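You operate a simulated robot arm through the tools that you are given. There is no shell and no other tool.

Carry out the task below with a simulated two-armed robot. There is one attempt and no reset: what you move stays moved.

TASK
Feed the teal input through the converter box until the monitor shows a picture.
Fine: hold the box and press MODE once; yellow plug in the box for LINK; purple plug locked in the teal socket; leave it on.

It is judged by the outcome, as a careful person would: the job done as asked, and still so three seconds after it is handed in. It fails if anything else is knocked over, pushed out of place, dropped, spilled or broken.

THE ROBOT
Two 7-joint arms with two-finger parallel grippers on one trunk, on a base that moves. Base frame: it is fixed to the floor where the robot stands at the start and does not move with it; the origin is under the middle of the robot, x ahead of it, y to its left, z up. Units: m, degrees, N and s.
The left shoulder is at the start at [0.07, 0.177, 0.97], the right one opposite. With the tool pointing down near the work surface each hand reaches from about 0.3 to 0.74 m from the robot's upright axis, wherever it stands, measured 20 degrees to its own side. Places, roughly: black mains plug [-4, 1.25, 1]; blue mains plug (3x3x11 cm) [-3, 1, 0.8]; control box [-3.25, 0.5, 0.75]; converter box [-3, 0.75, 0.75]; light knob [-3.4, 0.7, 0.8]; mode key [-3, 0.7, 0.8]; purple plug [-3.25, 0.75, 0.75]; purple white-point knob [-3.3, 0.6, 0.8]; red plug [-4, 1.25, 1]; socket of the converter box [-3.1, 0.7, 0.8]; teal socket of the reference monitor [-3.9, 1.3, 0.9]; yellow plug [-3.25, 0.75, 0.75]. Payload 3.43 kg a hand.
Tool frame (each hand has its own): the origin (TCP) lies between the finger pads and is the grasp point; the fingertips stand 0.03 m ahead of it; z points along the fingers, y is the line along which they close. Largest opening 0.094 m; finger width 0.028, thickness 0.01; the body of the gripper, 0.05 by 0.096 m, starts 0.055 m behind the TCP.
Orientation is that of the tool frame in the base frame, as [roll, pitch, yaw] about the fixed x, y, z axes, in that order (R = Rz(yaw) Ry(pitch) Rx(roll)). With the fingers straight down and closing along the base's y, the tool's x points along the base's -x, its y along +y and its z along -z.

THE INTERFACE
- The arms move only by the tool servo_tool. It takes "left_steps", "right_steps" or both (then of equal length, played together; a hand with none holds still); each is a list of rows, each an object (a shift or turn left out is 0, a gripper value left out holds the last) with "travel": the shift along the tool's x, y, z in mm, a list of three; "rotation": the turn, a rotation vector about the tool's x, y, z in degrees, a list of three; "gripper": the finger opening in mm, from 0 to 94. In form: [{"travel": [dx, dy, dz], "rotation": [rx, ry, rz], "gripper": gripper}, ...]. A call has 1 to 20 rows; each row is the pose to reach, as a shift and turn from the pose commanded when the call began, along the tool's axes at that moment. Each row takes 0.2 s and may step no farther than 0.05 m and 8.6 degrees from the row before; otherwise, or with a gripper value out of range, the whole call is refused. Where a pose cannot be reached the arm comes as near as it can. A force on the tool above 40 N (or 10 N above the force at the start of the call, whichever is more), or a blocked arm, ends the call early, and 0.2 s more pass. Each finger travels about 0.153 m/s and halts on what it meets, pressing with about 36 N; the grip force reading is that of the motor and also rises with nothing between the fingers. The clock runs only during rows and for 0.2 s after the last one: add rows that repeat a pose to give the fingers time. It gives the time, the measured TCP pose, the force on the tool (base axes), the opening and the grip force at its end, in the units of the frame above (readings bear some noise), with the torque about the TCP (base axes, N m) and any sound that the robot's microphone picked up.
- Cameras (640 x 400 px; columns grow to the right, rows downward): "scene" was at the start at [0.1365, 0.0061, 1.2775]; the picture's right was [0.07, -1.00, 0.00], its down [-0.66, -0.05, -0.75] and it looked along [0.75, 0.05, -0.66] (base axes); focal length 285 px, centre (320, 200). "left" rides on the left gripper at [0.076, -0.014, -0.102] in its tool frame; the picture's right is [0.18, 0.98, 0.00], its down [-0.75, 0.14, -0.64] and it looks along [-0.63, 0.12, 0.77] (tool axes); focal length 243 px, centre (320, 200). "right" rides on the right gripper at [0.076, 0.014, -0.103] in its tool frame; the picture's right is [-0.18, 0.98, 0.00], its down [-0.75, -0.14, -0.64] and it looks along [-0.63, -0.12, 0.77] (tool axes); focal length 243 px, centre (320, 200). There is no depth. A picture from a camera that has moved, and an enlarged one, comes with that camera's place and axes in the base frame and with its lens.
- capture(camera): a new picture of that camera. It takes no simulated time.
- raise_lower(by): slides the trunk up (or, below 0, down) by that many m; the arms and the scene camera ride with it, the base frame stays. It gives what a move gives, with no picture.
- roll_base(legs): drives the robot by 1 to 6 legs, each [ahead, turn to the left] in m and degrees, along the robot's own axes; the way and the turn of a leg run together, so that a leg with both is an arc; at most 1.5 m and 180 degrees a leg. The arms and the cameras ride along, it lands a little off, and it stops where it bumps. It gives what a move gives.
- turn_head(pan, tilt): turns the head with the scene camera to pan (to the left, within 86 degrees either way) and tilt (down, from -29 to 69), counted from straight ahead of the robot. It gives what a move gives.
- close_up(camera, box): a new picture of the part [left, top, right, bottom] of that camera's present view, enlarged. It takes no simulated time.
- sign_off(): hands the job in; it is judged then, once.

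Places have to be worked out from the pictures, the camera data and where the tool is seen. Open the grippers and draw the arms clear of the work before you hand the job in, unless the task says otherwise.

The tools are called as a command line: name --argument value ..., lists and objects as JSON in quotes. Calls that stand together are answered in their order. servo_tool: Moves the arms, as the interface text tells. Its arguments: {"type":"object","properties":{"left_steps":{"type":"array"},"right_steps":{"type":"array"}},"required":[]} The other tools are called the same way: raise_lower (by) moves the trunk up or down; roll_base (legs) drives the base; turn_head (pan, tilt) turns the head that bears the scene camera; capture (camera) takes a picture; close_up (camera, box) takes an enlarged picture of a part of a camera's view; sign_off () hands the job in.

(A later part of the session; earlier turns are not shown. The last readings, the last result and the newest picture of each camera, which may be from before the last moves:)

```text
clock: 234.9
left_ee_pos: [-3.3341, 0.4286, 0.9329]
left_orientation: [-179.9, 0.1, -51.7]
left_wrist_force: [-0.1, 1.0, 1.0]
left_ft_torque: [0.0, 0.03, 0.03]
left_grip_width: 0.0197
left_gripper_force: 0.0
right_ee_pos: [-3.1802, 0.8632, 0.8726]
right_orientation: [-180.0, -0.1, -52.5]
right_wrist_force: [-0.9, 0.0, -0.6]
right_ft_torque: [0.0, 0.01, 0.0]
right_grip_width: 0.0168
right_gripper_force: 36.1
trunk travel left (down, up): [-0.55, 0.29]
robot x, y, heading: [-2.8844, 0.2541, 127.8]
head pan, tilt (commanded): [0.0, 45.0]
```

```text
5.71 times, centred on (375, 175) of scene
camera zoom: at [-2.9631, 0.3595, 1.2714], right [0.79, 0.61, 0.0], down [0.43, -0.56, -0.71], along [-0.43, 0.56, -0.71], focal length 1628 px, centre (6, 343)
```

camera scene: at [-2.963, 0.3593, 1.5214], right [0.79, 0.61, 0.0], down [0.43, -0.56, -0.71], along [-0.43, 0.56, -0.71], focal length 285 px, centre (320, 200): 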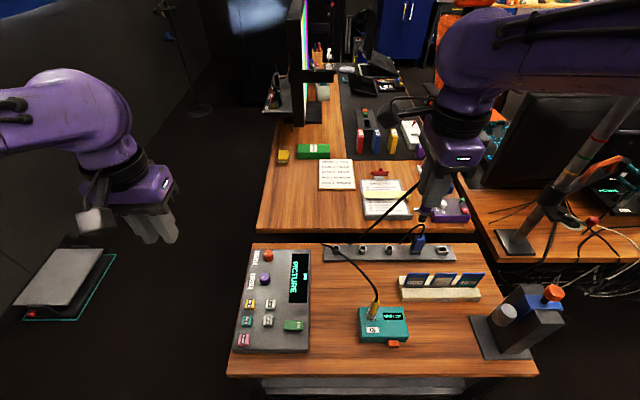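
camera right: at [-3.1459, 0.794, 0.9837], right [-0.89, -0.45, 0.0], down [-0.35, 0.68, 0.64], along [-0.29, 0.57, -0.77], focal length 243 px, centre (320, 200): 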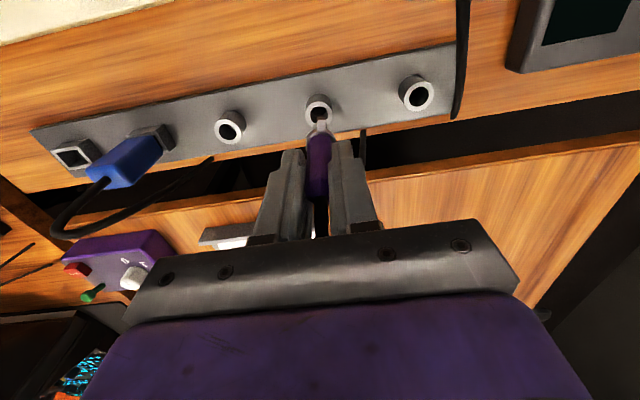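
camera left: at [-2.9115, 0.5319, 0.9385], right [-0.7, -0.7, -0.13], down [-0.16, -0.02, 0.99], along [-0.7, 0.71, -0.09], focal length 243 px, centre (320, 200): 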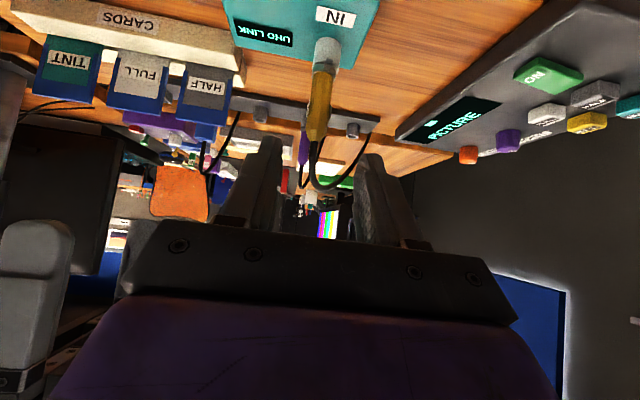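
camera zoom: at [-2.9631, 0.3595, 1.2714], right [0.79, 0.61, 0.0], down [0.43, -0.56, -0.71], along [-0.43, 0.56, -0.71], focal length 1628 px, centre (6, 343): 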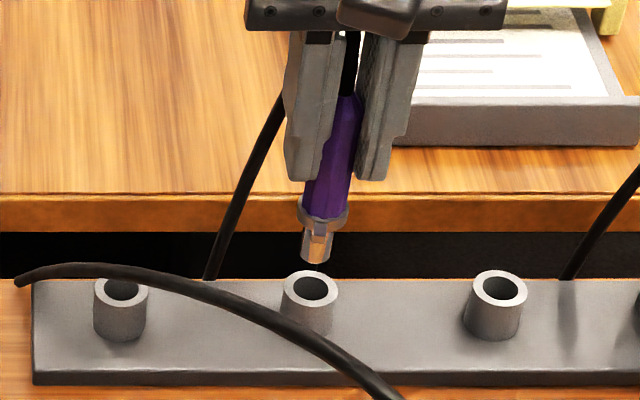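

I bring the left hand over as a side camera: raised, turned 90° and placed left of the rack, so I can see the plug against the hole from the side.

servo_tool --left_steps '[{"travel": [-5, -5, -20], "rotation": [0, 0, 8]}, {"travel": [-10, -12, -40], "rotation": [0, 0, 16]}, {"travel": [-20, -24, -60], "rotation": [0, 0, 24]}, {"travel": [-30, -36, -80], "rotation": [0, 0, 32]}, {"travel": [-42, -48, -80], "rotation": [0, 0, 40]}, {"travel": [-54, -60, -80], "rotation": [0, 0, 48]}, {"travel": [-66, -72, -80], "rotation": [0, 0, 56]}, {"travel": [-80, -86, -80], "rotation": [0, 0, 64]}, {"travel": [-92, -100, -80], "rotation": [0, 0, 72]}, {"travel": [-104, -114, -80], "rotation": [0, 0, 80]}, {"travel": [-114, -124, -80], "rotation": [0, 0, 86]}, {"travel": [-120, -130, -80], "rotation": [0, 0, 90]}, {"travel": [-120, -130, -80], "rotation": [0, 0, 90]}]'

capture --camera "left"

capture --camera "scene"

```text
clock: 237.7
left_ee_pos: [-3.3065, 0.602, 1.0142]
left_orientation: [179.8, 0.2, -141.6]
left_wrist_force: [0.9, 0.5, -0.5]
left_ft_torque: [-0.02, 0.0, 0.0]
left_grip_width: 0.0198
left_gripper_force: 0.2
right_ee_pos: [-3.1806, 0.8629, 0.8736]
right_orientation: [-180.0, 0.0, -52.4]
right_wrist_force: [-0.4, 0.4, 0.0]
right_ft_torque: [0.02, -0.02, -0.04]
right_grip_width: 0.0165
right_gripper_force: 35.6
trunk travel left (down, up): [-0.55, 0.29]
robot x, y, heading: [-2.8878, 0.2567, 127.4]
head pan, tilt (commanded): [0.0, 45.0]
```

```text
taken
camera left: at [-3.3581, 0.5441, 1.1156], right [-0.75, 0.66, 0.0], down [0.5, 0.58, 0.64], along [0.42, 0.49, -0.77], focal length 243 px, centre (320, 200)
```

left: 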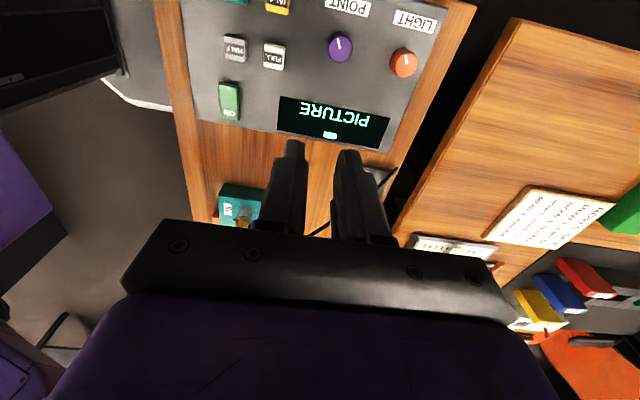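

```text
taken
camera scene: at [-2.963, 0.3593, 1.2715], right [0.79, 0.61, 0.0], down [0.43, -0.56, -0.71], along [-0.43, 0.56, -0.71], focal length 285 px, centre (320, 200)
```

scene: 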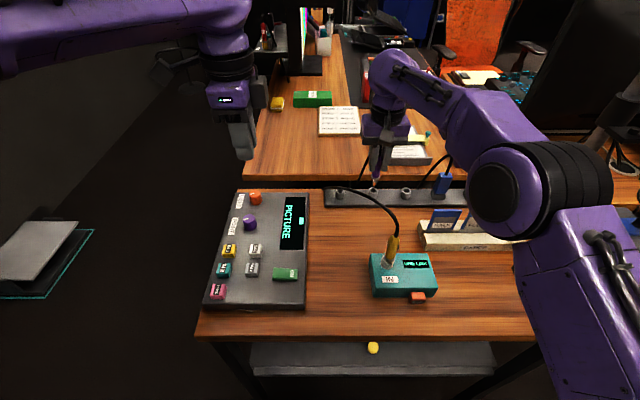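

This side view is blocked by the palm, and re-racking isn't really needed: I can insert the plug in the teal socket with this grip, release, and re-grip it there for the turn. I lift the plug, retract, and stow the left hand in neutral.

servo_tool --left_steps '[{"travel": [5, -8, 0], "rotation": [0, 0, -8]}, {"travel": [15, -18, 0], "rotation": [0, 0, -16]}, {"travel": [30, -28, 0], "rotation": [0, 0, -24]}, {"travel": [45, -38, 0], "rotation": [0, 0, -32]}, {"travel": [60, -48, 0], "rotation": [0, 0, -40]}, {"travel": [75, -60, 0], "rotation": [0, 0, -48]}, {"travel": [90, -72, 0], "rotation": [0, 0, -56]}, {"travel": [105, -84, 0], "rotation": [0, 0, -64]}, {"travel": [120, -96, 0], "rotation": [0, 0, -72]}, {"travel": [130, -108, 0], "rotation": [0, 0, -80]}, {"travel": [130, -120, 0], "rotation": [0, 0, -86]}, {"travel": [130, -120, 0], "rotation": [0, 0, -90]}]' --right_steps '[{"travel": [0, 0, -15]}, {"travel": [0, 0, -30]}, {"travel": [0, 0, -50]}, {"travel": [5, 0, -75]}, {"travel": [20, -4, -90]}, {"travel": [50, -10, -95]}, {"travel": [85, -18, -100]}, {"travel": [120, -26, -100]}, {"travel": [150, -34, -100]}, {"travel": [180, -40, -100]}, {"travel": [200, -40, -100]}, {"travel": [200, -40, -100]}]'

raise_lower --by 0.25

capture --camera "scene"

close_up --camera "right" --box '[250, 90, 390, 230]'

```text
clock: 240.3
left_ee_pos: [-3.3361, 0.4291, 1.0135]
left_orientation: [-180.0, 0.1, -51.5]
left_wrist_force: [-0.2, 0.5, -0.1]
left_ft_torque: [0.0, -0.04, 0.01]
left_grip_width: 0.0202
left_gripper_force: 0.0
right_ee_pos: [-3.0277, 0.7297, 0.9741]
right_orientation: [-179.9, -0.1, -52.4]
right_wrist_force: [-1.2, -0.1, -0.4]
right_ft_torque: [0.02, -0.01, -0.01]
right_grip_width: 0.0165
right_gripper_force: 36.2
trunk travel left (down, up): [-0.55, 0.29]
robot x, y, heading: [-2.8863, 0.2569, 127.5]
head pan, tilt (commanded): [0.0, 45.0]
```

```text
clock: 242.9
left_ee_pos: [-3.335, 0.4283, 1.2633]
left_orientation: [-179.9, 0.2, -51.7]
left_wrist_force: [-0.6, 0.0, 0.4]
left_ft_torque: [-0.01, -0.01, 0.0]
left_grip_width: 0.0202
left_gripper_force: 0.0
right_ee_pos: [-3.0271, 0.7303, 1.2244]
right_orientation: [180.0, -0.1, -52.4]
right_wrist_force: [0.0, -1.5, 0.4]
right_ft_torque: [0.04, 0.01, 0.01]
right_grip_width: 0.0163
right_gripper_force: 35.7
trunk travel left (down, up): [-0.8, 0.04]
robot x, y, heading: [-2.8813, 0.2544, 127.4]
head pan, tilt (commanded): [0.0, 45.0]
```

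```text
taken
camera scene: at [-2.9631, 0.3594, 1.5214], right [0.79, 0.61, 0.0], down [0.43, -0.56, -0.71], along [-0.43, 0.56, -0.71], focal length 285 px, centre (320, 200)
```

scene: 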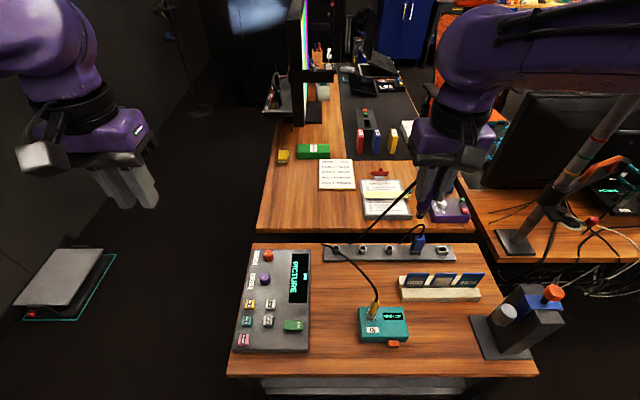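

```text
2.86 times, centred on (320, 160) of right
camera zoom: at [-2.9921, 0.6602, 1.3265], right [-0.89, -0.45, 0.0], down [-0.35, 0.68, 0.64], along [-0.29, 0.57, -0.77], focal length 693 px, centre (320, 314)
```

zoom: 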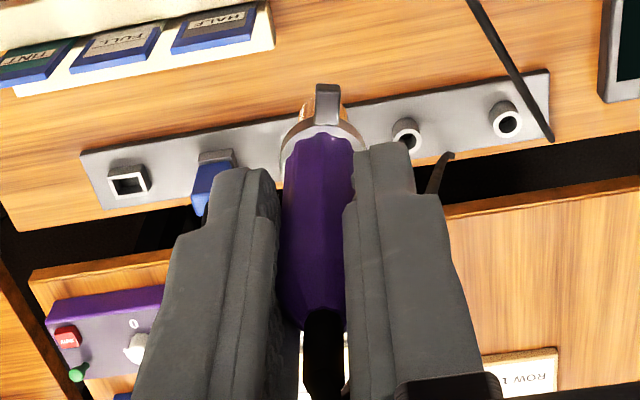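

The plug is held straight, slipped ~10 mm lower in the grip. Now I drive: back 0.32 m, turn left 90°, forward 0.7 m along the channel.

roll_base --legs '[[-0.32, 0], [0, 90], [0.7, 0]]'

turn_head --pan -60 --tilt 35

capture --camera "scene"

```text
clock: 252.3
left_ee_pos: [-3.4104, -0.8784, 1.2647]
left_orientation: [-179.9, 0.3, 38.8]
left_wrist_force: [0.2, 0.1, 0.1]
left_ft_torque: [-0.01, 0.0, -0.04]
left_grip_width: 0.0198
left_gripper_force: 0.1
right_ee_pos: [-3.7145, -0.5732, 1.2247]
right_orientation: [179.9, -0.1, 38.1]
right_wrist_force: [-0.6, 0.1, 0.0]
right_ft_torque: [0.0, -0.02, 0.01]
right_grip_width: 0.0166
right_gripper_force: 35.7
trunk travel left (down, up): [-0.8, 0.04]
robot x, y, heading: [-3.2431, -0.4271, -141.9]
head pan, tilt (commanded): [0.0, 45.0]
```

```text
clock: 253.6
left_ee_pos: [-3.4109, -0.8786, 1.264]
left_orientation: [-179.9, 0.1, 38.7]
left_wrist_force: [-0.2, -0.2, -0.3]
left_ft_torque: [-0.01, -0.01, 0.0]
left_grip_width: 0.0199
left_gripper_force: 0.1
right_ee_pos: [-3.7154, -0.5752, 1.2242]
right_orientation: [179.9, -0.1, 38.2]
right_wrist_force: [-1.3, -0.3, 0.0]
right_ft_torque: [-0.01, 0.01, 0.0]
right_grip_width: 0.0169
right_gripper_force: 36.0
trunk travel left (down, up): [-0.8, 0.04]
robot x, y, heading: [-3.2428, -0.4272, -142.3]
head pan, tilt (commanded): [-60.0, 35.0]
```

```text
taken
camera scene: at [-3.3603, -0.4261, 1.5363], right [0.37, 0.93, 0.0], down [0.53, -0.21, -0.82], along [-0.76, 0.31, -0.57], focal length 285 px, centre (320, 200)
```

scene: 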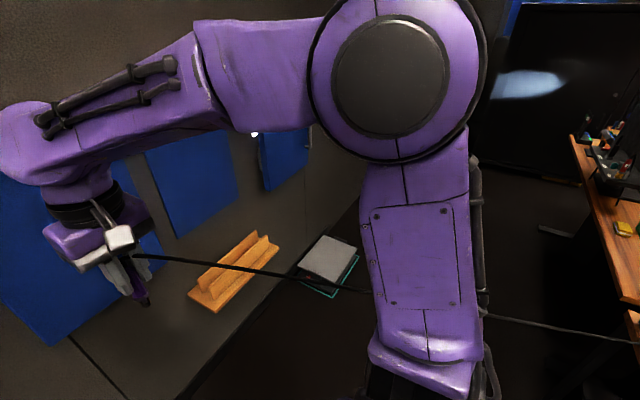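

The robot is at (1.64, -2.83) in table coordinates. I turn right 90° and go forward 0.7 m along the desk's left side, then look ahead.

roll_base --legs '[[0, -90], [0.7, 0]]'

turn_head --pan -20 --tilt 35

capture --camera "scene"

```text
clock: 261.3
left_ee_pos: [-4.1274, 0.2984, 1.2637]
left_orientation: [180.0, 0.2, -51.2]
left_wrist_force: [-0.3, 0.1, -0.2]
left_ft_torque: [-0.01, -0.02, 0.01]
left_grip_width: 0.0202
left_gripper_force: 0.2
right_ee_pos: [-3.8228, 0.6021, 1.2258]
right_orientation: [-180.0, -0.1, -51.8]
right_wrist_force: [0.3, 0.1, -0.3]
right_ft_torque: [-0.03, -0.03, -0.01]
right_grip_width: 0.0167
right_gripper_force: 36.2
trunk travel left (down, up): [-0.8, 0.04]
robot x, y, heading: [-3.6768, 0.1273, 127.8]
head pan, tilt (commanded): [-60.0, 35.0]
```

```text
clock: 262.3
left_ee_pos: [-4.129, 0.2987, 1.2646]
left_orientation: [-179.9, 0.2, -51.3]
left_wrist_force: [0.0, 0.0, -0.7]
left_ft_torque: [-0.01, 0.0, 0.02]
left_grip_width: 0.0199
left_gripper_force: 0.2
right_ee_pos: [-3.8237, 0.6019, 1.224]
right_orientation: [-180.0, -0.1, -52.0]
right_wrist_force: [-0.5, -0.4, -0.3]
right_ft_torque: [-0.01, 0.03, 0.0]
right_grip_width: 0.0169
right_gripper_force: 35.2
trunk travel left (down, up): [-0.8, 0.04]
robot x, y, heading: [-3.6768, 0.1302, 128.1]
head pan, tilt (commanded): [-20.0, 35.0]
```

```text
taken
camera scene: at [-3.7332, 0.2518, 1.5363], right [0.95, 0.31, 0.0], down [0.18, -0.55, -0.82], along [-0.25, 0.78, -0.57], focal length 285 px, centre (320, 200)
```

scene: 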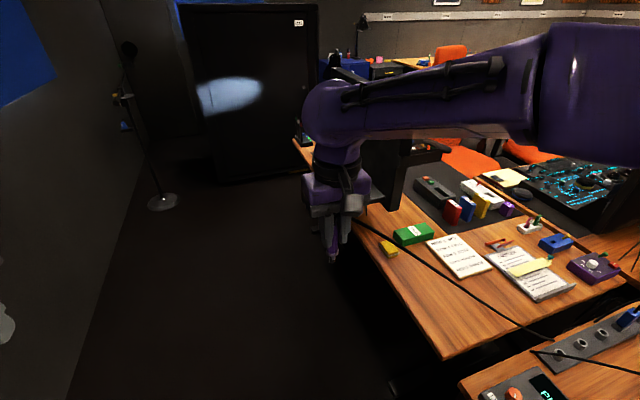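

The way is clear; the right arm hides the shelf. I go forward another 0.63 m and turn right 30° toward the monitor's shelf.

roll_base --legs '[[0.63, 0], [0, -30]]'

turn_head --pan -5 --tilt 40

capture --camera "scene"

capture --camera "right"

capture --camera "left"

```text
clock: 267.4
left_ee_pos: [-4.3772, 1.0042, 1.2635]
left_orientation: [-180.0, 0.0, -81.3]
left_wrist_force: [-0.4, -0.4, -0.7]
left_ft_torque: [-0.01, -0.02, -0.01]
left_grip_width: 0.0201
left_gripper_force: 0.2
right_ee_pos: [-3.9602, 1.1124, 1.2248]
right_orientation: [-179.9, -0.1, -81.9]
right_wrist_force: [0.2, 0.0, 0.4]
right_ft_torque: [-0.03, -0.01, -0.01]
right_grip_width: 0.0165
right_gripper_force: 36.5
trunk travel left (down, up): [-0.8, 0.04]
robot x, y, heading: [-4.0691, 0.6296, 97.8]
head pan, tilt (commanded): [-20.0, 35.0]
```

```text
clock: 268.1
left_ee_pos: [-4.3748, 1.0034, 1.2639]
left_orientation: [-180.0, 0.2, -81.3]
left_wrist_force: [0.7, -0.1, 1.0]
left_ft_torque: [-0.03, -0.02, -0.06]
left_grip_width: 0.0197
left_gripper_force: 0.1
right_ee_pos: [-3.9592, 1.1139, 1.2252]
right_orientation: [-180.0, -0.1, -81.9]
right_wrist_force: [1.2, 0.4, 0.5]
right_ft_torque: [0.04, -0.01, -0.02]
right_grip_width: 0.0165
right_gripper_force: 36.1
trunk travel left (down, up): [-0.8, 0.04]
robot x, y, heading: [-4.0699, 0.6326, 97.8]
head pan, tilt (commanded): [-5.0, 40.0]
```

```text
taken
camera scene: at [-4.0785, 0.7658, 1.5287], right [1.0, 0.05, 0.0], down [0.03, -0.64, -0.77], along [-0.04, 0.77, -0.64], focal length 285 px, centre (320, 200)
```

scene: 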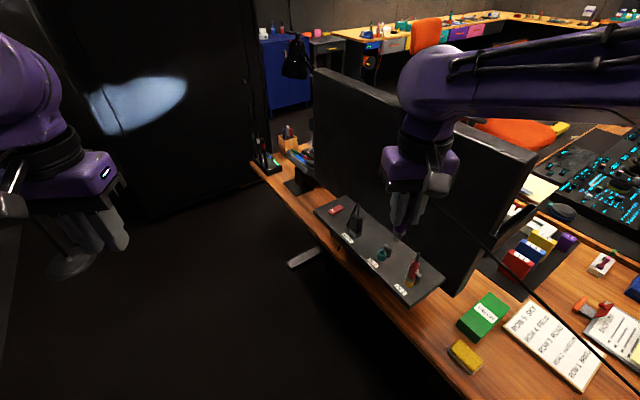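

```text
taken
camera right: at [-3.9623, 1.0364, 1.3266], right [-1.0, 0.04, 0.0], down [0.03, 0.77, 0.64], along [0.03, 0.64, -0.77], focal length 243 px, centre (320, 200)
```

right: 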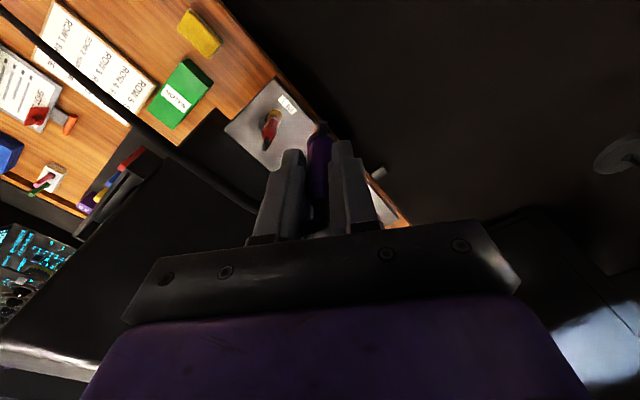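

```text
taken
camera left: at [-4.3497, 0.9304, 1.3653], right [-0.94, -0.33, 0.0], down [-0.25, 0.72, 0.64], along [-0.21, 0.61, -0.77], focal length 243 px, centre (320, 200)
```

left: 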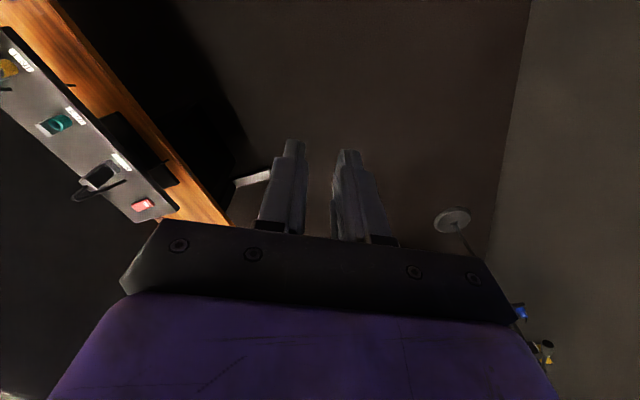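

The shelf is now in view: IN 1 with the red plug, IN 2 (teal) free, MAINS with the black plug, and a red key at the far end. I zoom in on it from the scene and left cameras.

close_up --camera "scene" --box '[320, 200, 440, 310]'

close_up --camera "scene" --box '[355, 225, 415, 275]'

close_up --camera "left" --box '[0, 20, 180, 220]'

```text
3.64 times, centred on (380, 255) of scene
camera zoom: at [-4.0785, 0.7658, 1.5287], right [1.0, 0.05, 0.0], down [0.03, -0.64, -0.77], along [-0.04, 0.77, -0.64], focal length 1036 px, centre (102, 0)
```

zoom: 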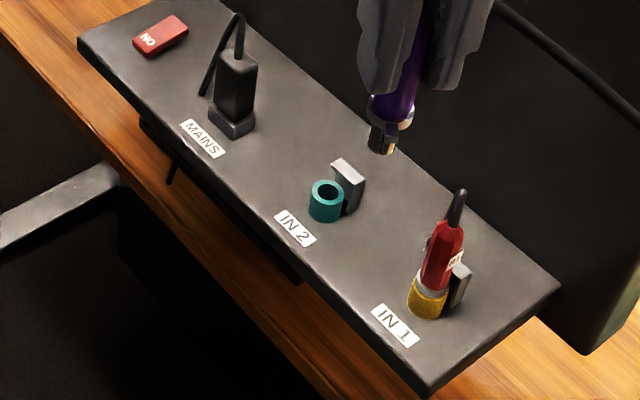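

```text
8.00 times, centred on (385, 250) of scene
camera zoom: at [-4.0785, 0.7658, 1.5287], right [1.0, 0.05, 0.0], down [0.03, -0.64, -0.77], along [-0.04, 0.77, -0.64], focal length 2279 px, centre (-200, -200)
```

zoom: 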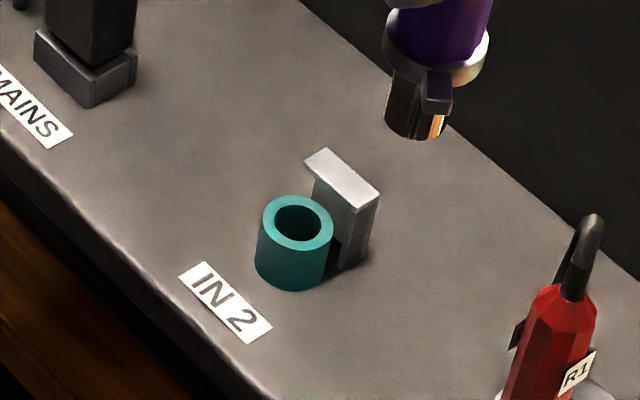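

```text
2.00 times, centred on (90, 120) of left
camera zoom: at [-4.3497, 0.9304, 1.3653], right [-0.94, -0.33, 0.0], down [-0.25, 0.72, 0.64], along [-0.21, 0.61, -0.77], focal length 485 px, centre (780, 360)
```

zoom: 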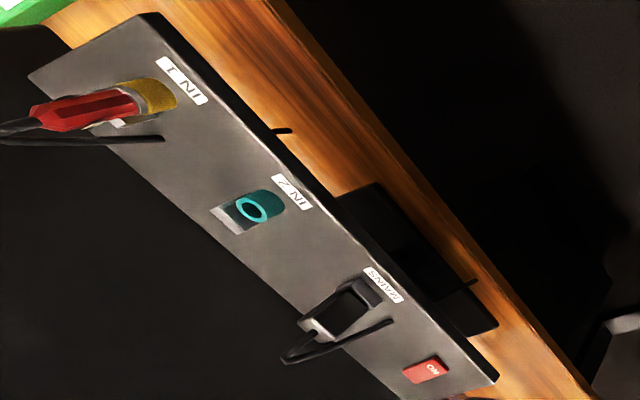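

The keeper is an inverted L whose top plate overhangs toward the socket, so the lug must be swung beneath it. Teal ring: centre ≈(-3.933, 1.270), top z≈0.93. I move the plug horizontally to above the socket, staying high.

servo_tool --right_steps '[{"travel": [-30, -9, 0]}, {"travel": [-60, -19, 0]}, {"travel": [-90, -28, 0]}, {"travel": [-120, -38, 0]}, {"travel": [-151, -47, 0]}, {"travel": [-151, -47, 0]}]'

capture --camera "scene"

capture --camera "right"

```text
clock: 269.5
left_ee_pos: [-4.3752, 1.0026, 1.264]
left_orientation: [-179.9, 0.2, -81.3]
left_wrist_force: [0.7, 0.6, 0.9]
left_ft_torque: [-0.01, -0.02, 0.0]
left_grip_width: 0.0201
left_gripper_force: 0.0
right_ee_pos: [-3.9329, 1.2685, 1.2239]
right_orientation: [-179.9, 0.0, -81.9]
right_wrist_force: [-0.5, -0.6, 0.6]
right_ft_torque: [0.01, 0.01, 0.0]
right_grip_width: 0.0169
right_gripper_force: 36.5
trunk travel left (down, up): [-0.8, 0.04]
robot x, y, heading: [-4.0705, 0.6326, 97.8]
head pan, tilt (commanded): [-5.0, 40.0]
```

```text
taken
camera scene: at [-4.079, 0.7646, 1.5288], right [1.0, 0.05, 0.0], down [0.03, -0.64, -0.77], along [-0.04, 0.77, -0.64], focal length 285 px, centre (320, 200)
```

scene: 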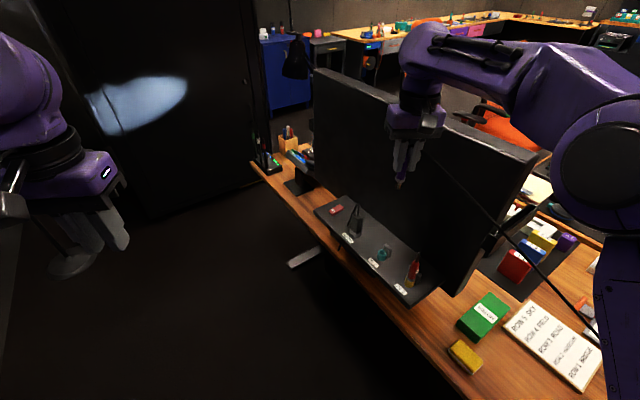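

```text
taken
camera right: at [-3.9362, 1.1914, 1.3273], right [-1.0, 0.04, 0.0], down [0.03, 0.77, 0.64], along [0.03, 0.64, -0.77], focal length 243 px, centre (320, 200)
```

right: 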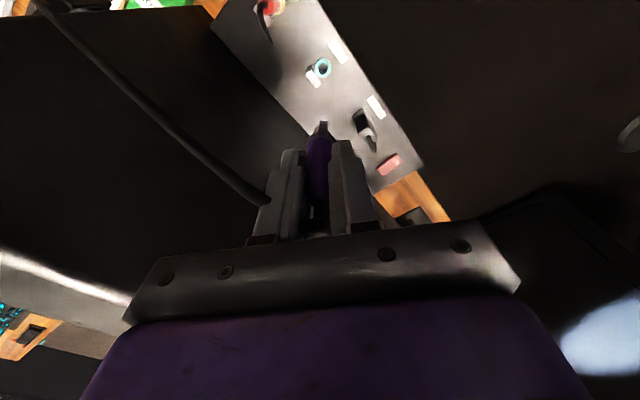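

The right hand is directly above the teal socket (within ~3 mm by two cameras). I lower the trunk 0.09 m, then the hand 70 mm.

raise_lower --by -0.09

servo_tool --right_steps '[{"travel": [-1, 0, 15]}, {"travel": [-2, 1, 35]}, {"travel": [-2, 1, 55]}, {"travel": [-2, 1, 70]}, {"travel": [-2, 1, 70]}]'

capture --camera "right"

close_up --camera "scene" --box '[340, 150, 460, 270]'

```text
clock: 270.8
left_ee_pos: [-4.3761, 1.0041, 1.1734]
left_orientation: [-179.9, 0.2, -81.2]
left_wrist_force: [-0.7, 0.2, 0.5]
left_ft_torque: [0.02, -0.01, 0.0]
left_grip_width: 0.0202
left_gripper_force: 0.0
right_ee_pos: [-3.9336, 1.2695, 1.1342]
right_orientation: [-179.9, -0.1, -81.9]
right_wrist_force: [0.4, 0.1, 0.1]
right_ft_torque: [0.03, 0.01, -0.03]
right_grip_width: 0.0169
right_gripper_force: 36.2
trunk travel left (down, up): [-0.71, 0.13]
robot x, y, heading: [-4.0676, 0.6307, 97.8]
head pan, tilt (commanded): [-5.0, 40.0]
```

```text
clock: 272.0
left_ee_pos: [-4.3748, 1.0044, 1.174]
left_orientation: [-179.9, 0.2, -81.3]
left_wrist_force: [0.2, 0.6, -0.4]
left_ft_torque: [-0.02, -0.03, -0.04]
left_grip_width: 0.0201
left_gripper_force: 0.1
right_ee_pos: [-3.9358, 1.274, 1.0641]
right_orientation: [-180.0, -0.1, -82.0]
right_wrist_force: [-0.2, 0.8, -1.2]
right_ft_torque: [0.0, -0.02, 0.03]
right_grip_width: 0.0169
right_gripper_force: 36.1
trunk travel left (down, up): [-0.71, 0.13]
robot x, y, heading: [-4.0701, 0.6287, 98.0]
head pan, tilt (commanded): [-5.0, 40.0]
```

```text
taken
camera right: at [-3.9378, 1.194, 1.1663], right [-1.0, 0.04, 0.0], down [0.03, 0.77, 0.64], along [0.03, 0.64, -0.77], focal length 243 px, centre (320, 200)
```

right: 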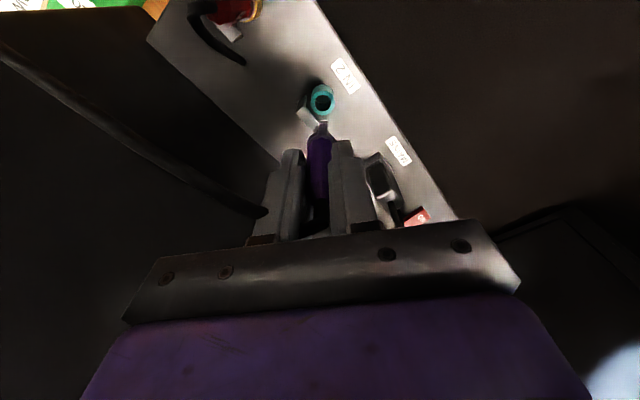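

```text
3.33 times, centred on (400, 210) of scene
camera zoom: at [-4.079, 0.7656, 1.4387], right [1.0, 0.05, 0.0], down [0.03, -0.64, -0.77], along [-0.04, 0.77, -0.64], focal length 950 px, centre (53, 167)
```

zoom: 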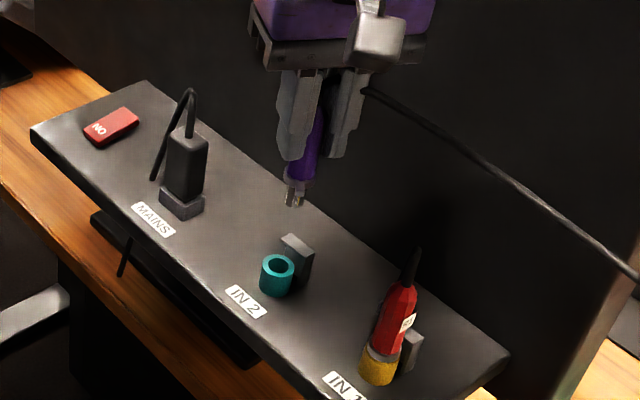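

Comparing pin and ring in both cameras, the pin is about 5 mm too far forward. I correct 4 mm back, 2 mm left, and lower 32 mm.

servo_tool --right_steps '[{"travel": [4, 2, 0]}, {"travel": [4, 2, 12]}, {"travel": [4, 2, 24]}, {"travel": [4, 2, 32]}, {"travel": [4, 2, 32]}]'

close_up --camera "right" --box '[260, 60, 380, 180]'

close_up --camera "scene" --box '[370, 190, 430, 250]'

```text
clock: 273.2
left_ee_pos: [-4.3758, 1.0031, 1.1731]
left_orientation: [-179.9, 0.0, -81.2]
left_wrist_force: [-0.2, -0.7, 0.1]
left_ft_torque: [0.01, 0.02, 0.0]
left_grip_width: 0.0198
left_gripper_force: 0.1
right_ee_pos: [-3.9351, 1.2676, 1.0331]
right_orientation: [-179.9, -0.1, -81.9]
right_wrist_force: [-0.6, 0.0, -0.4]
right_ft_torque: [0.01, -0.03, 0.0]
right_grip_width: 0.0164
right_gripper_force: 36.0
trunk travel left (down, up): [-0.71, 0.13]
robot x, y, heading: [-4.0695, 0.6317, 97.9]
head pan, tilt (commanded): [-5.0, 40.0]
```

```text
3.33 times, centred on (320, 120) of right
camera zoom: at [-3.9386, 1.1898, 1.1348], right [-1.0, 0.04, 0.0], down [0.03, 0.77, 0.64], along [0.03, 0.64, -0.77], focal length 809 px, centre (320, 467)
```

zoom: 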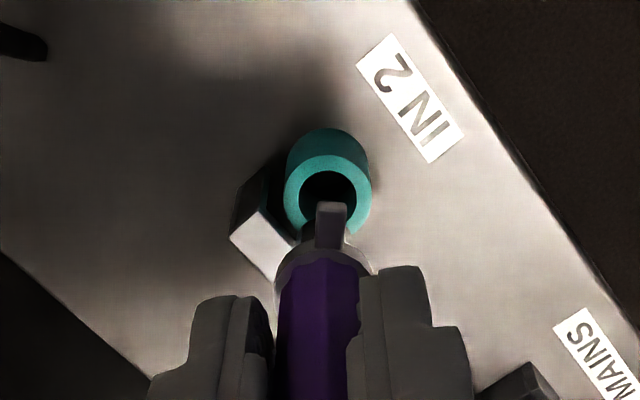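

```text
6.67 times, centred on (400, 220) of scene
camera zoom: at [-4.079, 0.7658, 1.4387], right [1.0, 0.05, 0.0], down [0.03, -0.64, -0.77], along [-0.04, 0.76, -0.64], focal length 1899 px, centre (-213, 67)
```

zoom: 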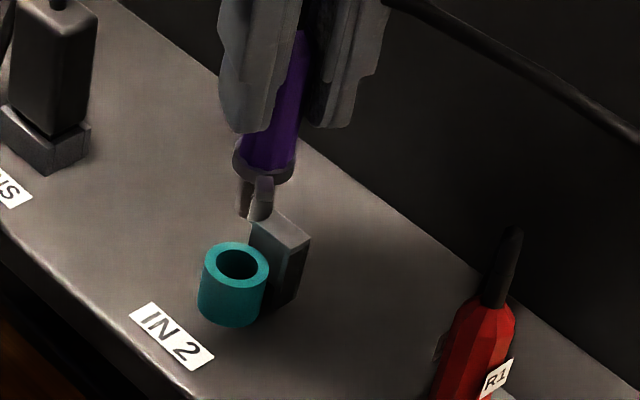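

Alignment looks within ~2 mm, but forward depth is uncertain. I bring the left hand, opened and turned 90°, to the left of the shelf as a side camera.

servo_tool --left_steps '[{"travel": [-15, -18, -5], "rotation": [0, 0, 8], "gripper": 40}, {"travel": [-32, -36, -10], "rotation": [0, 0, 16], "gripper": 70}, {"travel": [-50, -55, -15], "rotation": [0, 0, 24], "gripper": 94}, {"travel": [-68, -74, -20], "rotation": [0, 0, 32], "gripper": 94}, {"travel": [-86, -93, -26], "rotation": [0, 0, 40], "gripper": 94}, {"travel": [-104, -112, -26], "rotation": [0, 0, 48], "gripper": 94}, {"travel": [-122, -131, -26], "rotation": [0, 0, 56], "gripper": 94}, {"travel": [-140, -150, -26], "rotation": [0, 0, 64], "gripper": 94}, {"travel": [-160, -170, -26], "rotation": [0, 0, 72], "gripper": 94}, {"travel": [-180, -195, -26], "rotation": [0, 0, 80], "gripper": 94}, {"travel": [-195, -212, -26], "rotation": [0, 0, 86], "gripper": 94}, {"travel": [-202, -221, -26], "rotation": [0, 0, 90], "gripper": 94}, {"travel": [-202, -221, -26], "rotation": [0, 0, 90], "gripper": 94}]'

capture --camera "left"

capture --camera "scene"

```text
clock: 276.0
left_ee_pos: [-4.1848, 1.2181, 1.2034]
left_orientation: [179.8, 0.0, -171.4]
left_wrist_force: [-0.1, 0.6, 0.2]
left_ft_torque: [-0.04, -0.01, -0.02]
left_grip_width: 0.0942
left_gripper_force: 0.1
left hand out of reach, approached as far as the arm can: row 11, 12, 13
right_ee_pos: [-3.9354, 1.2678, 1.0325]
right_orientation: [-180.0, 0.0, -81.9]
right_wrist_force: [0.2, 0.8, -0.8]
right_ft_torque: [0.02, 0.02, 0.0]
right_grip_width: 0.0166
right_gripper_force: 36.8
trunk travel left (down, up): [-0.71, 0.13]
robot x, y, heading: [-4.0676, 0.634, 97.8]
head pan, tilt (commanded): [-5.0, 40.0]
```

```text
taken
camera left: at [-4.2583, 1.1926, 1.3049], right [-0.33, 0.94, 0.0], down [0.72, 0.25, 0.64], along [0.61, 0.21, -0.77], focal length 243 px, centre (320, 200)
```

left: 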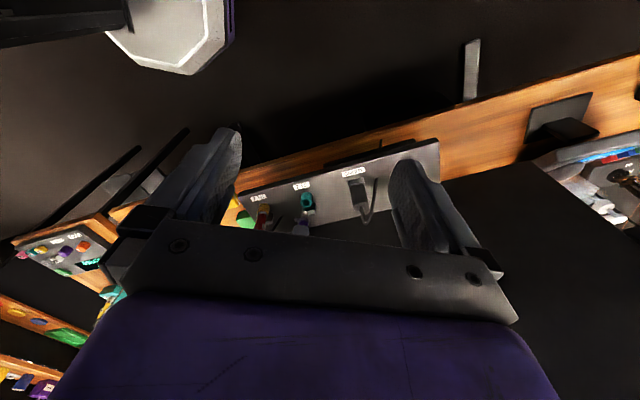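

```text
taken
camera scene: at [-4.0782, 0.7657, 1.4387], right [1.0, 0.05, 0.0], down [0.03, -0.64, -0.77], along [-0.04, 0.76, -0.64], focal length 285 px, centre (320, 200)
```

scene: 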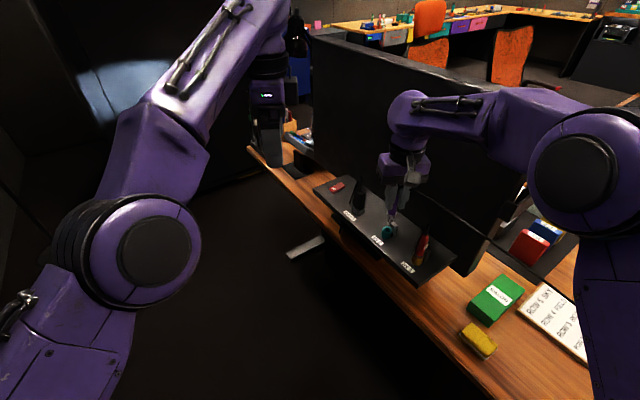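

The left camera sees the teal socket and plug from the side. I zoom in there.

close_up --camera "left" --box '[270, 175, 340, 240]'

close_up --camera "scene" --box '[370, 190, 430, 250]'

```text
6.15 times, centred on (305, 208) of left
camera zoom: at [-4.2583, 1.1926, 1.3049], right [-0.33, 0.94, 0.0], down [0.72, 0.25, 0.64], along [0.61, 0.21, -0.77], focal length 1493 px, centre (412, 154)
```

zoom: 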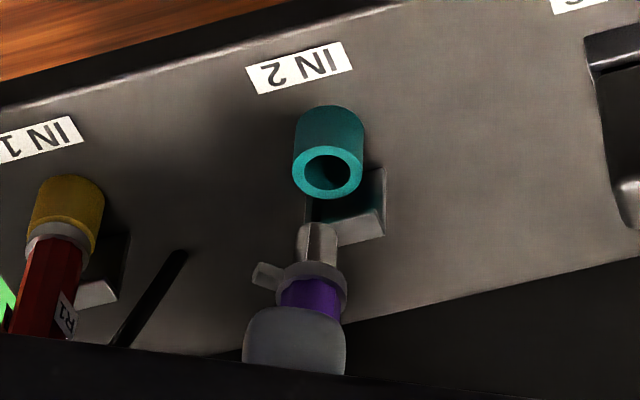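

```text
6.67 times, centred on (400, 220) of scene
camera zoom: at [-4.0782, 0.7657, 1.4387], right [1.0, 0.05, 0.0], down [0.03, -0.64, -0.77], along [-0.04, 0.76, -0.64], focal length 1899 px, centre (-213, 67)
```

zoom: 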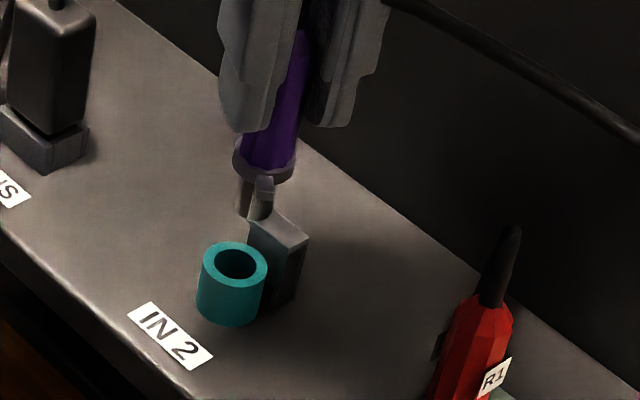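

Side view: forward alignment within ~1 mm; laterally I need ~2 mm to the left. I apply it and lower 14 mm.

servo_tool --right_steps '[{"travel": [0, 2, 0]}, {"travel": [0, 2, 7]}, {"travel": [0, 2, 14]}, {"travel": [0, 2, 14]}]'

close_up --camera "left" --box '[285, 180, 325, 220]'

close_up --camera "scene" --box '[380, 205, 410, 235]'

close_up --camera "right" --box '[290, 90, 360, 160]'

```text
clock: 277.0
left_ee_pos: [-4.1857, 1.2186, 1.2026]
left_orientation: [179.7, 0.0, -171.3]
left_wrist_force: [0.1, 0.7, 0.5]
left_ft_torque: [-0.02, -0.04, 0.03]
left_grip_width: 0.0941
left_gripper_force: 0.0
right_ee_pos: [-3.9371, 1.2662, 1.0188]
right_orientation: [-180.0, -0.1, -81.8]
right_wrist_force: [-0.2, 0.2, 0.4]
right_ft_torque: [0.0, -0.03, 0.01]
right_grip_width: 0.0165
right_gripper_force: 36.4
trunk travel left (down, up): [-0.71, 0.13]
robot x, y, heading: [-4.0731, 0.6316, 98.2]
head pan, tilt (commanded): [-5.0, 40.0]
```

```text
10.00 times, centred on (305, 200) of left
camera zoom: at [-4.2592, 1.1923, 1.3052], right [-0.33, 0.94, 0.0], down [0.72, 0.25, 0.64], along [0.61, 0.21, -0.77], focal length 2426 px, centre (470, 200)
```

zoom: 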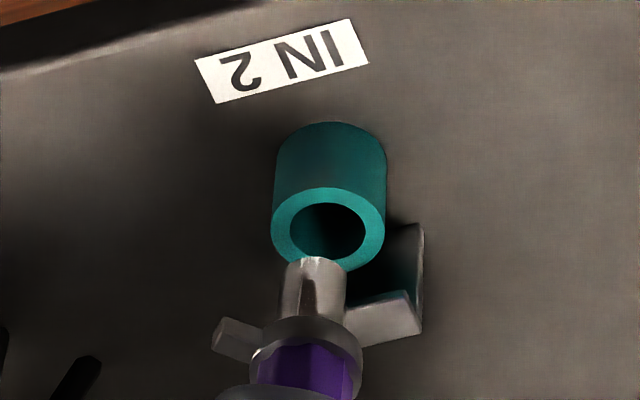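

```text
13.33 times, centred on (395, 220) of scene
camera zoom: at [-4.0787, 0.7655, 1.4387], right [1.0, 0.05, 0.0], down [0.03, -0.64, -0.77], along [-0.04, 0.77, -0.64], focal length 3798 px, centre (-680, -67)
```

zoom: 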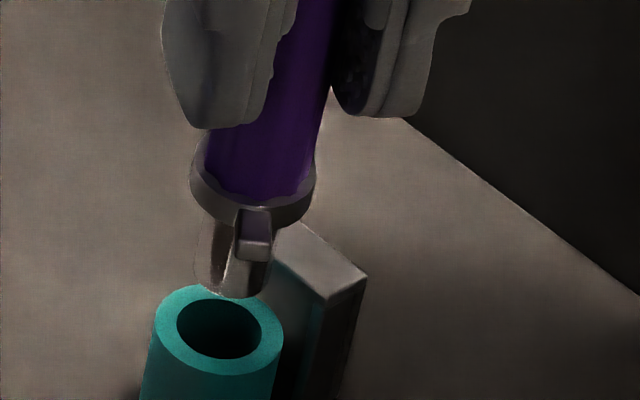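

```text
5.71 times, centred on (325, 125) of right
camera zoom: at [-3.9402, 1.1891, 1.1209], right [-1.0, 0.04, 0.0], down [0.03, 0.77, 0.64], along [0.03, 0.64, -0.77], focal length 1386 px, centre (291, 629)
```

zoom: 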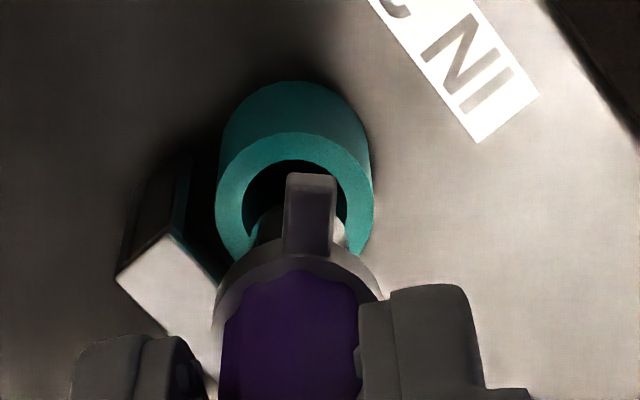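

The pin is nearly vertical and aligned laterally; it needs ~1.7 mm forward, gap ≈10 mm. I apply it and lower 7 mm.

servo_tool --right_steps '[{"travel": [-1.7, 0, 0]}, {"travel": [-1.7, 0, 3.5]}, {"travel": [-1.7, 0, 7]}, {"travel": [-1.7, 0, 7]}]'

close_up --camera "left" --box '[285, 180, 325, 220]'

close_up --camera "scene" --box '[380, 205, 410, 235]'

close_up --camera "right" --box '[290, 90, 360, 160]'

```text
clock: 278.0
left_ee_pos: [-4.1868, 1.2179, 1.2027]
left_orientation: [180.0, 0.0, -171.3]
left_wrist_force: [-0.8, -0.4, 0.0]
left_ft_torque: [0.01, 0.01, 0.01]
left_grip_width: 0.0939
left_gripper_force: 0.1
right_ee_pos: [-3.9375, 1.2683, 1.011]
right_orientation: [-180.0, -0.2, -81.8]
right_wrist_force: [-0.4, -0.6, -0.7]
right_ft_torque: [0.0, 0.03, 0.02]
right_grip_width: 0.0165
right_gripper_force: 36.1
trunk travel left (down, up): [-0.71, 0.13]
robot x, y, heading: [-4.0719, 0.6312, 97.9]
head pan, tilt (commanded): [-5.0, 40.0]
```

```text
10.00 times, centred on (305, 200) of left
camera zoom: at [-4.2593, 1.1926, 1.305], right [-0.33, 0.94, 0.0], down [0.72, 0.25, 0.64], along [0.61, 0.21, -0.77], focal length 2426 px, centre (470, 200)
```

zoom: 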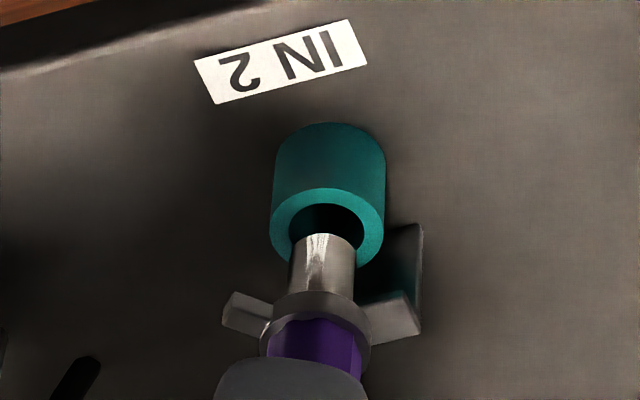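

```text
13.33 times, centred on (395, 220) of scene
camera zoom: at [-4.0788, 0.7658, 1.4387], right [1.0, 0.05, 0.0], down [0.03, -0.64, -0.77], along [-0.04, 0.76, -0.64], focal length 3798 px, centre (-680, -67)
```

zoom: 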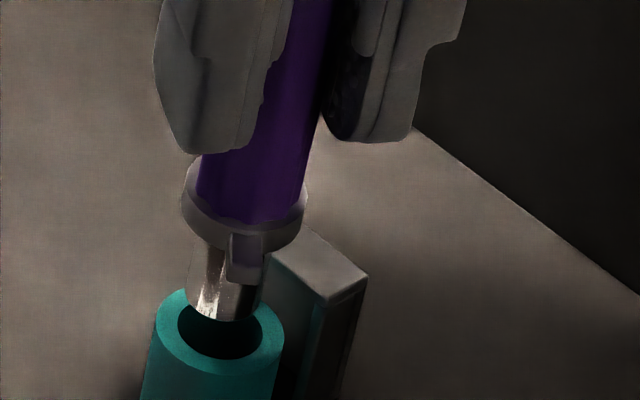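

```text
5.71 times, centred on (325, 125) of right
camera zoom: at [-3.9406, 1.191, 1.1134], right [-1.0, 0.04, 0.0], down [0.03, 0.77, 0.64], along [0.03, 0.64, -0.77], focal length 1386 px, centre (291, 629)
```

zoom: 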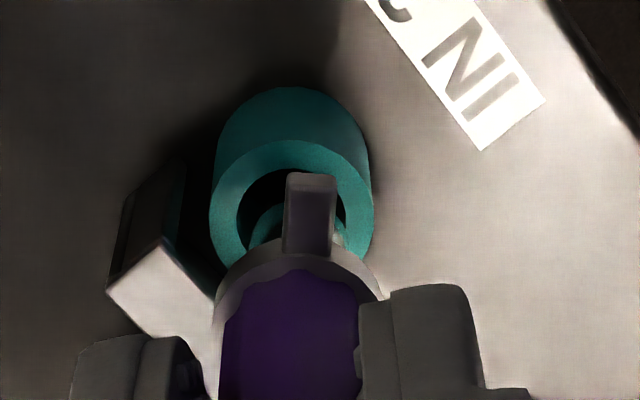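

Nearly perfect (≤0.8 mm). I add 0.6 mm forward and descend 9 mm in small steps.

servo_tool --right_steps '[{"travel": [-0.6, 0, 1]}, {"travel": [-0.6, 0, 2.5]}, {"travel": [-0.6, 0, 4]}, {"travel": [-0.6, 0, 5.5]}, {"travel": [-0.6, 0, 7]}, {"travel": [-0.6, 0, 9]}, {"travel": [-0.6, 0, 9]}]'

close_up --camera "left" --box '[285, 180, 325, 220]'

close_up --camera "scene" --box '[380, 205, 410, 235]'

```text
clock: 279.6
left_ee_pos: [-4.1856, 1.2179, 1.2026]
left_orientation: [179.8, 0.1, -171.2]
left_wrist_force: [0.2, 1.2, -0.4]
left_ft_torque: [-0.01, 0.02, 0.02]
left_grip_width: 0.0938
left_gripper_force: 0.2
right_ee_pos: [-3.9383, 1.2685, 1.0026]
right_orientation: [180.0, 0.0, -81.9]
right_wrist_force: [0.2, 1.3, 4.2]
right_ft_torque: [0.12, 0.04, 0.0]
right_grip_width: 0.0169
right_gripper_force: 36.0
trunk travel left (down, up): [-0.71, 0.13]
robot x, y, heading: [-4.0719, 0.6298, 98.1]
head pan, tilt (commanded): [-5.0, 40.0]
```

```text
10.00 times, centred on (305, 200) of left
camera zoom: at [-4.2594, 1.1921, 1.3053], right [-0.33, 0.94, 0.0], down [0.72, 0.25, 0.64], along [0.61, 0.22, -0.77], focal length 2426 px, centre (470, 200)
```

zoom: 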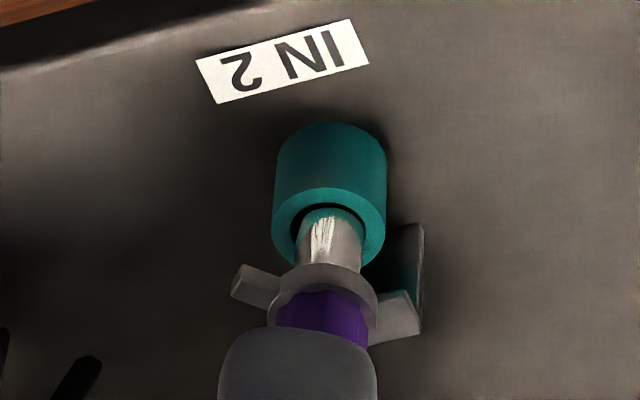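

```text
13.33 times, centred on (395, 220) of scene
camera zoom: at [-4.0789, 0.7652, 1.4388], right [1.0, 0.05, 0.0], down [0.03, -0.64, -0.77], along [-0.04, 0.77, -0.64], focal length 3798 px, centre (-680, -67)
```

zoom: 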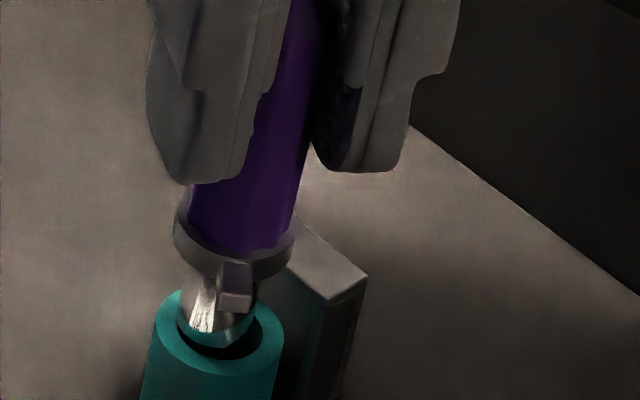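

The pin tip is in, with a light 4 N side contact. I shift 0.7 mm right and continue down 5 mm.

servo_tool --right_steps '[{"travel": [0, -0.7, 0]}, {"travel": [0, -0.7, 1.5]}, {"travel": [0, -0.7, 3]}, {"travel": [0, -0.7, 5]}, {"travel": [0, -0.7, 5]}]'

close_up --camera "left" --box '[285, 180, 325, 220]'

close_up --camera "scene" --box '[375, 195, 415, 235]'

```text
clock: 280.8
left_ee_pos: [-4.1853, 1.2141, 1.205]
left_orientation: [179.7, 0.0, -171.3]
left_wrist_force: [0.2, -0.5, 0.9]
left_ft_torque: [0.07, 0.02, 0.01]
left_grip_width: 0.0941
left_gripper_force: 0.0
right_ee_pos: [-3.9377, 1.2678, 0.9981]
right_orientation: [-179.8, -0.1, -81.9]
right_wrist_force: [1.5, 14.7, 1.9]
right_ft_torque: [1.17, -0.12, 0.01]
right_grip_width: 0.0169
right_gripper_force: 36.3
trunk travel left (down, up): [-0.71, 0.13]
robot x, y, heading: [-4.0723, 0.6334, 97.8]
head pan, tilt (commanded): [-5.0, 40.0]
```

```text
10.00 times, centred on (305, 200) of left
camera zoom: at [-4.2598, 1.1888, 1.3068], right [-0.33, 0.94, 0.01], down [0.72, 0.25, 0.64], along [0.61, 0.22, -0.76], focal length 2426 px, centre (470, 200)
```

zoom: 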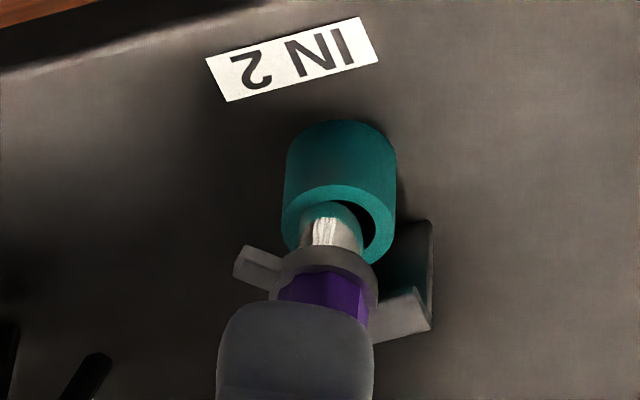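

```text
10.00 times, centred on (395, 215) of scene
camera zoom: at [-4.0795, 0.7616, 1.4391], right [1.0, 0.05, 0.0], down [0.03, -0.64, -0.77], along [-0.04, 0.77, -0.64], focal length 2849 px, centre (-430, 50)
```

zoom: 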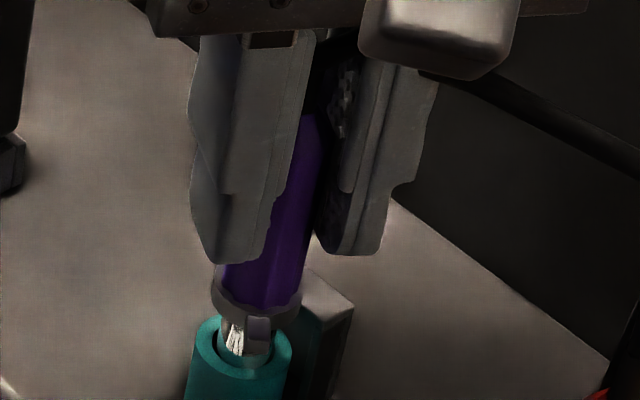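

A 14.7 N forward push shows the pin rubbing the near wall of the hole. I move 2 mm forward and check the force.

servo_tool --right_steps '[{"travel": [-1, 0, 0]}, {"travel": [-2, 0, 0]}, {"travel": [-2, 0, 0]}]'

close_up --camera "left" --box '[285, 180, 325, 220]'

```text
clock: 281.6
left_ee_pos: [-4.1857, 1.2167, 1.2047]
left_orientation: [179.7, 0.0, -171.2]
left_wrist_force: [1.0, -0.6, -0.1]
left_ft_torque: [0.02, -0.03, 0.0]
left_grip_width: 0.0941
left_gripper_force: 0.0
right_ee_pos: [-3.9366, 1.2688, 0.9969]
right_orientation: [180.0, -0.2, -82.0]
right_wrist_force: [0.0, -10.0, -1.3]
right_ft_torque: [-0.83, -0.09, 0.0]
right_grip_width: 0.0166
right_gripper_force: 35.6
trunk travel left (down, up): [-0.71, 0.13]
robot x, y, heading: [-4.0702, 0.628, 97.9]
head pan, tilt (commanded): [-5.0, 40.0]
```

```text
10.00 times, centred on (305, 200) of left
camera zoom: at [-4.2588, 1.1906, 1.3058], right [-0.33, 0.94, 0.0], down [0.72, 0.25, 0.64], along [0.61, 0.22, -0.77], focal length 2426 px, centre (470, 200)
```

zoom: 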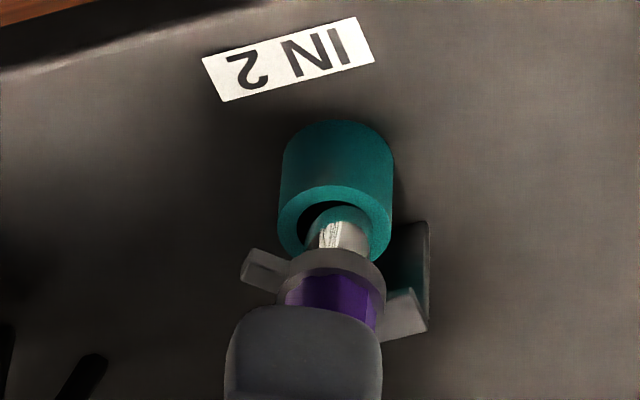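

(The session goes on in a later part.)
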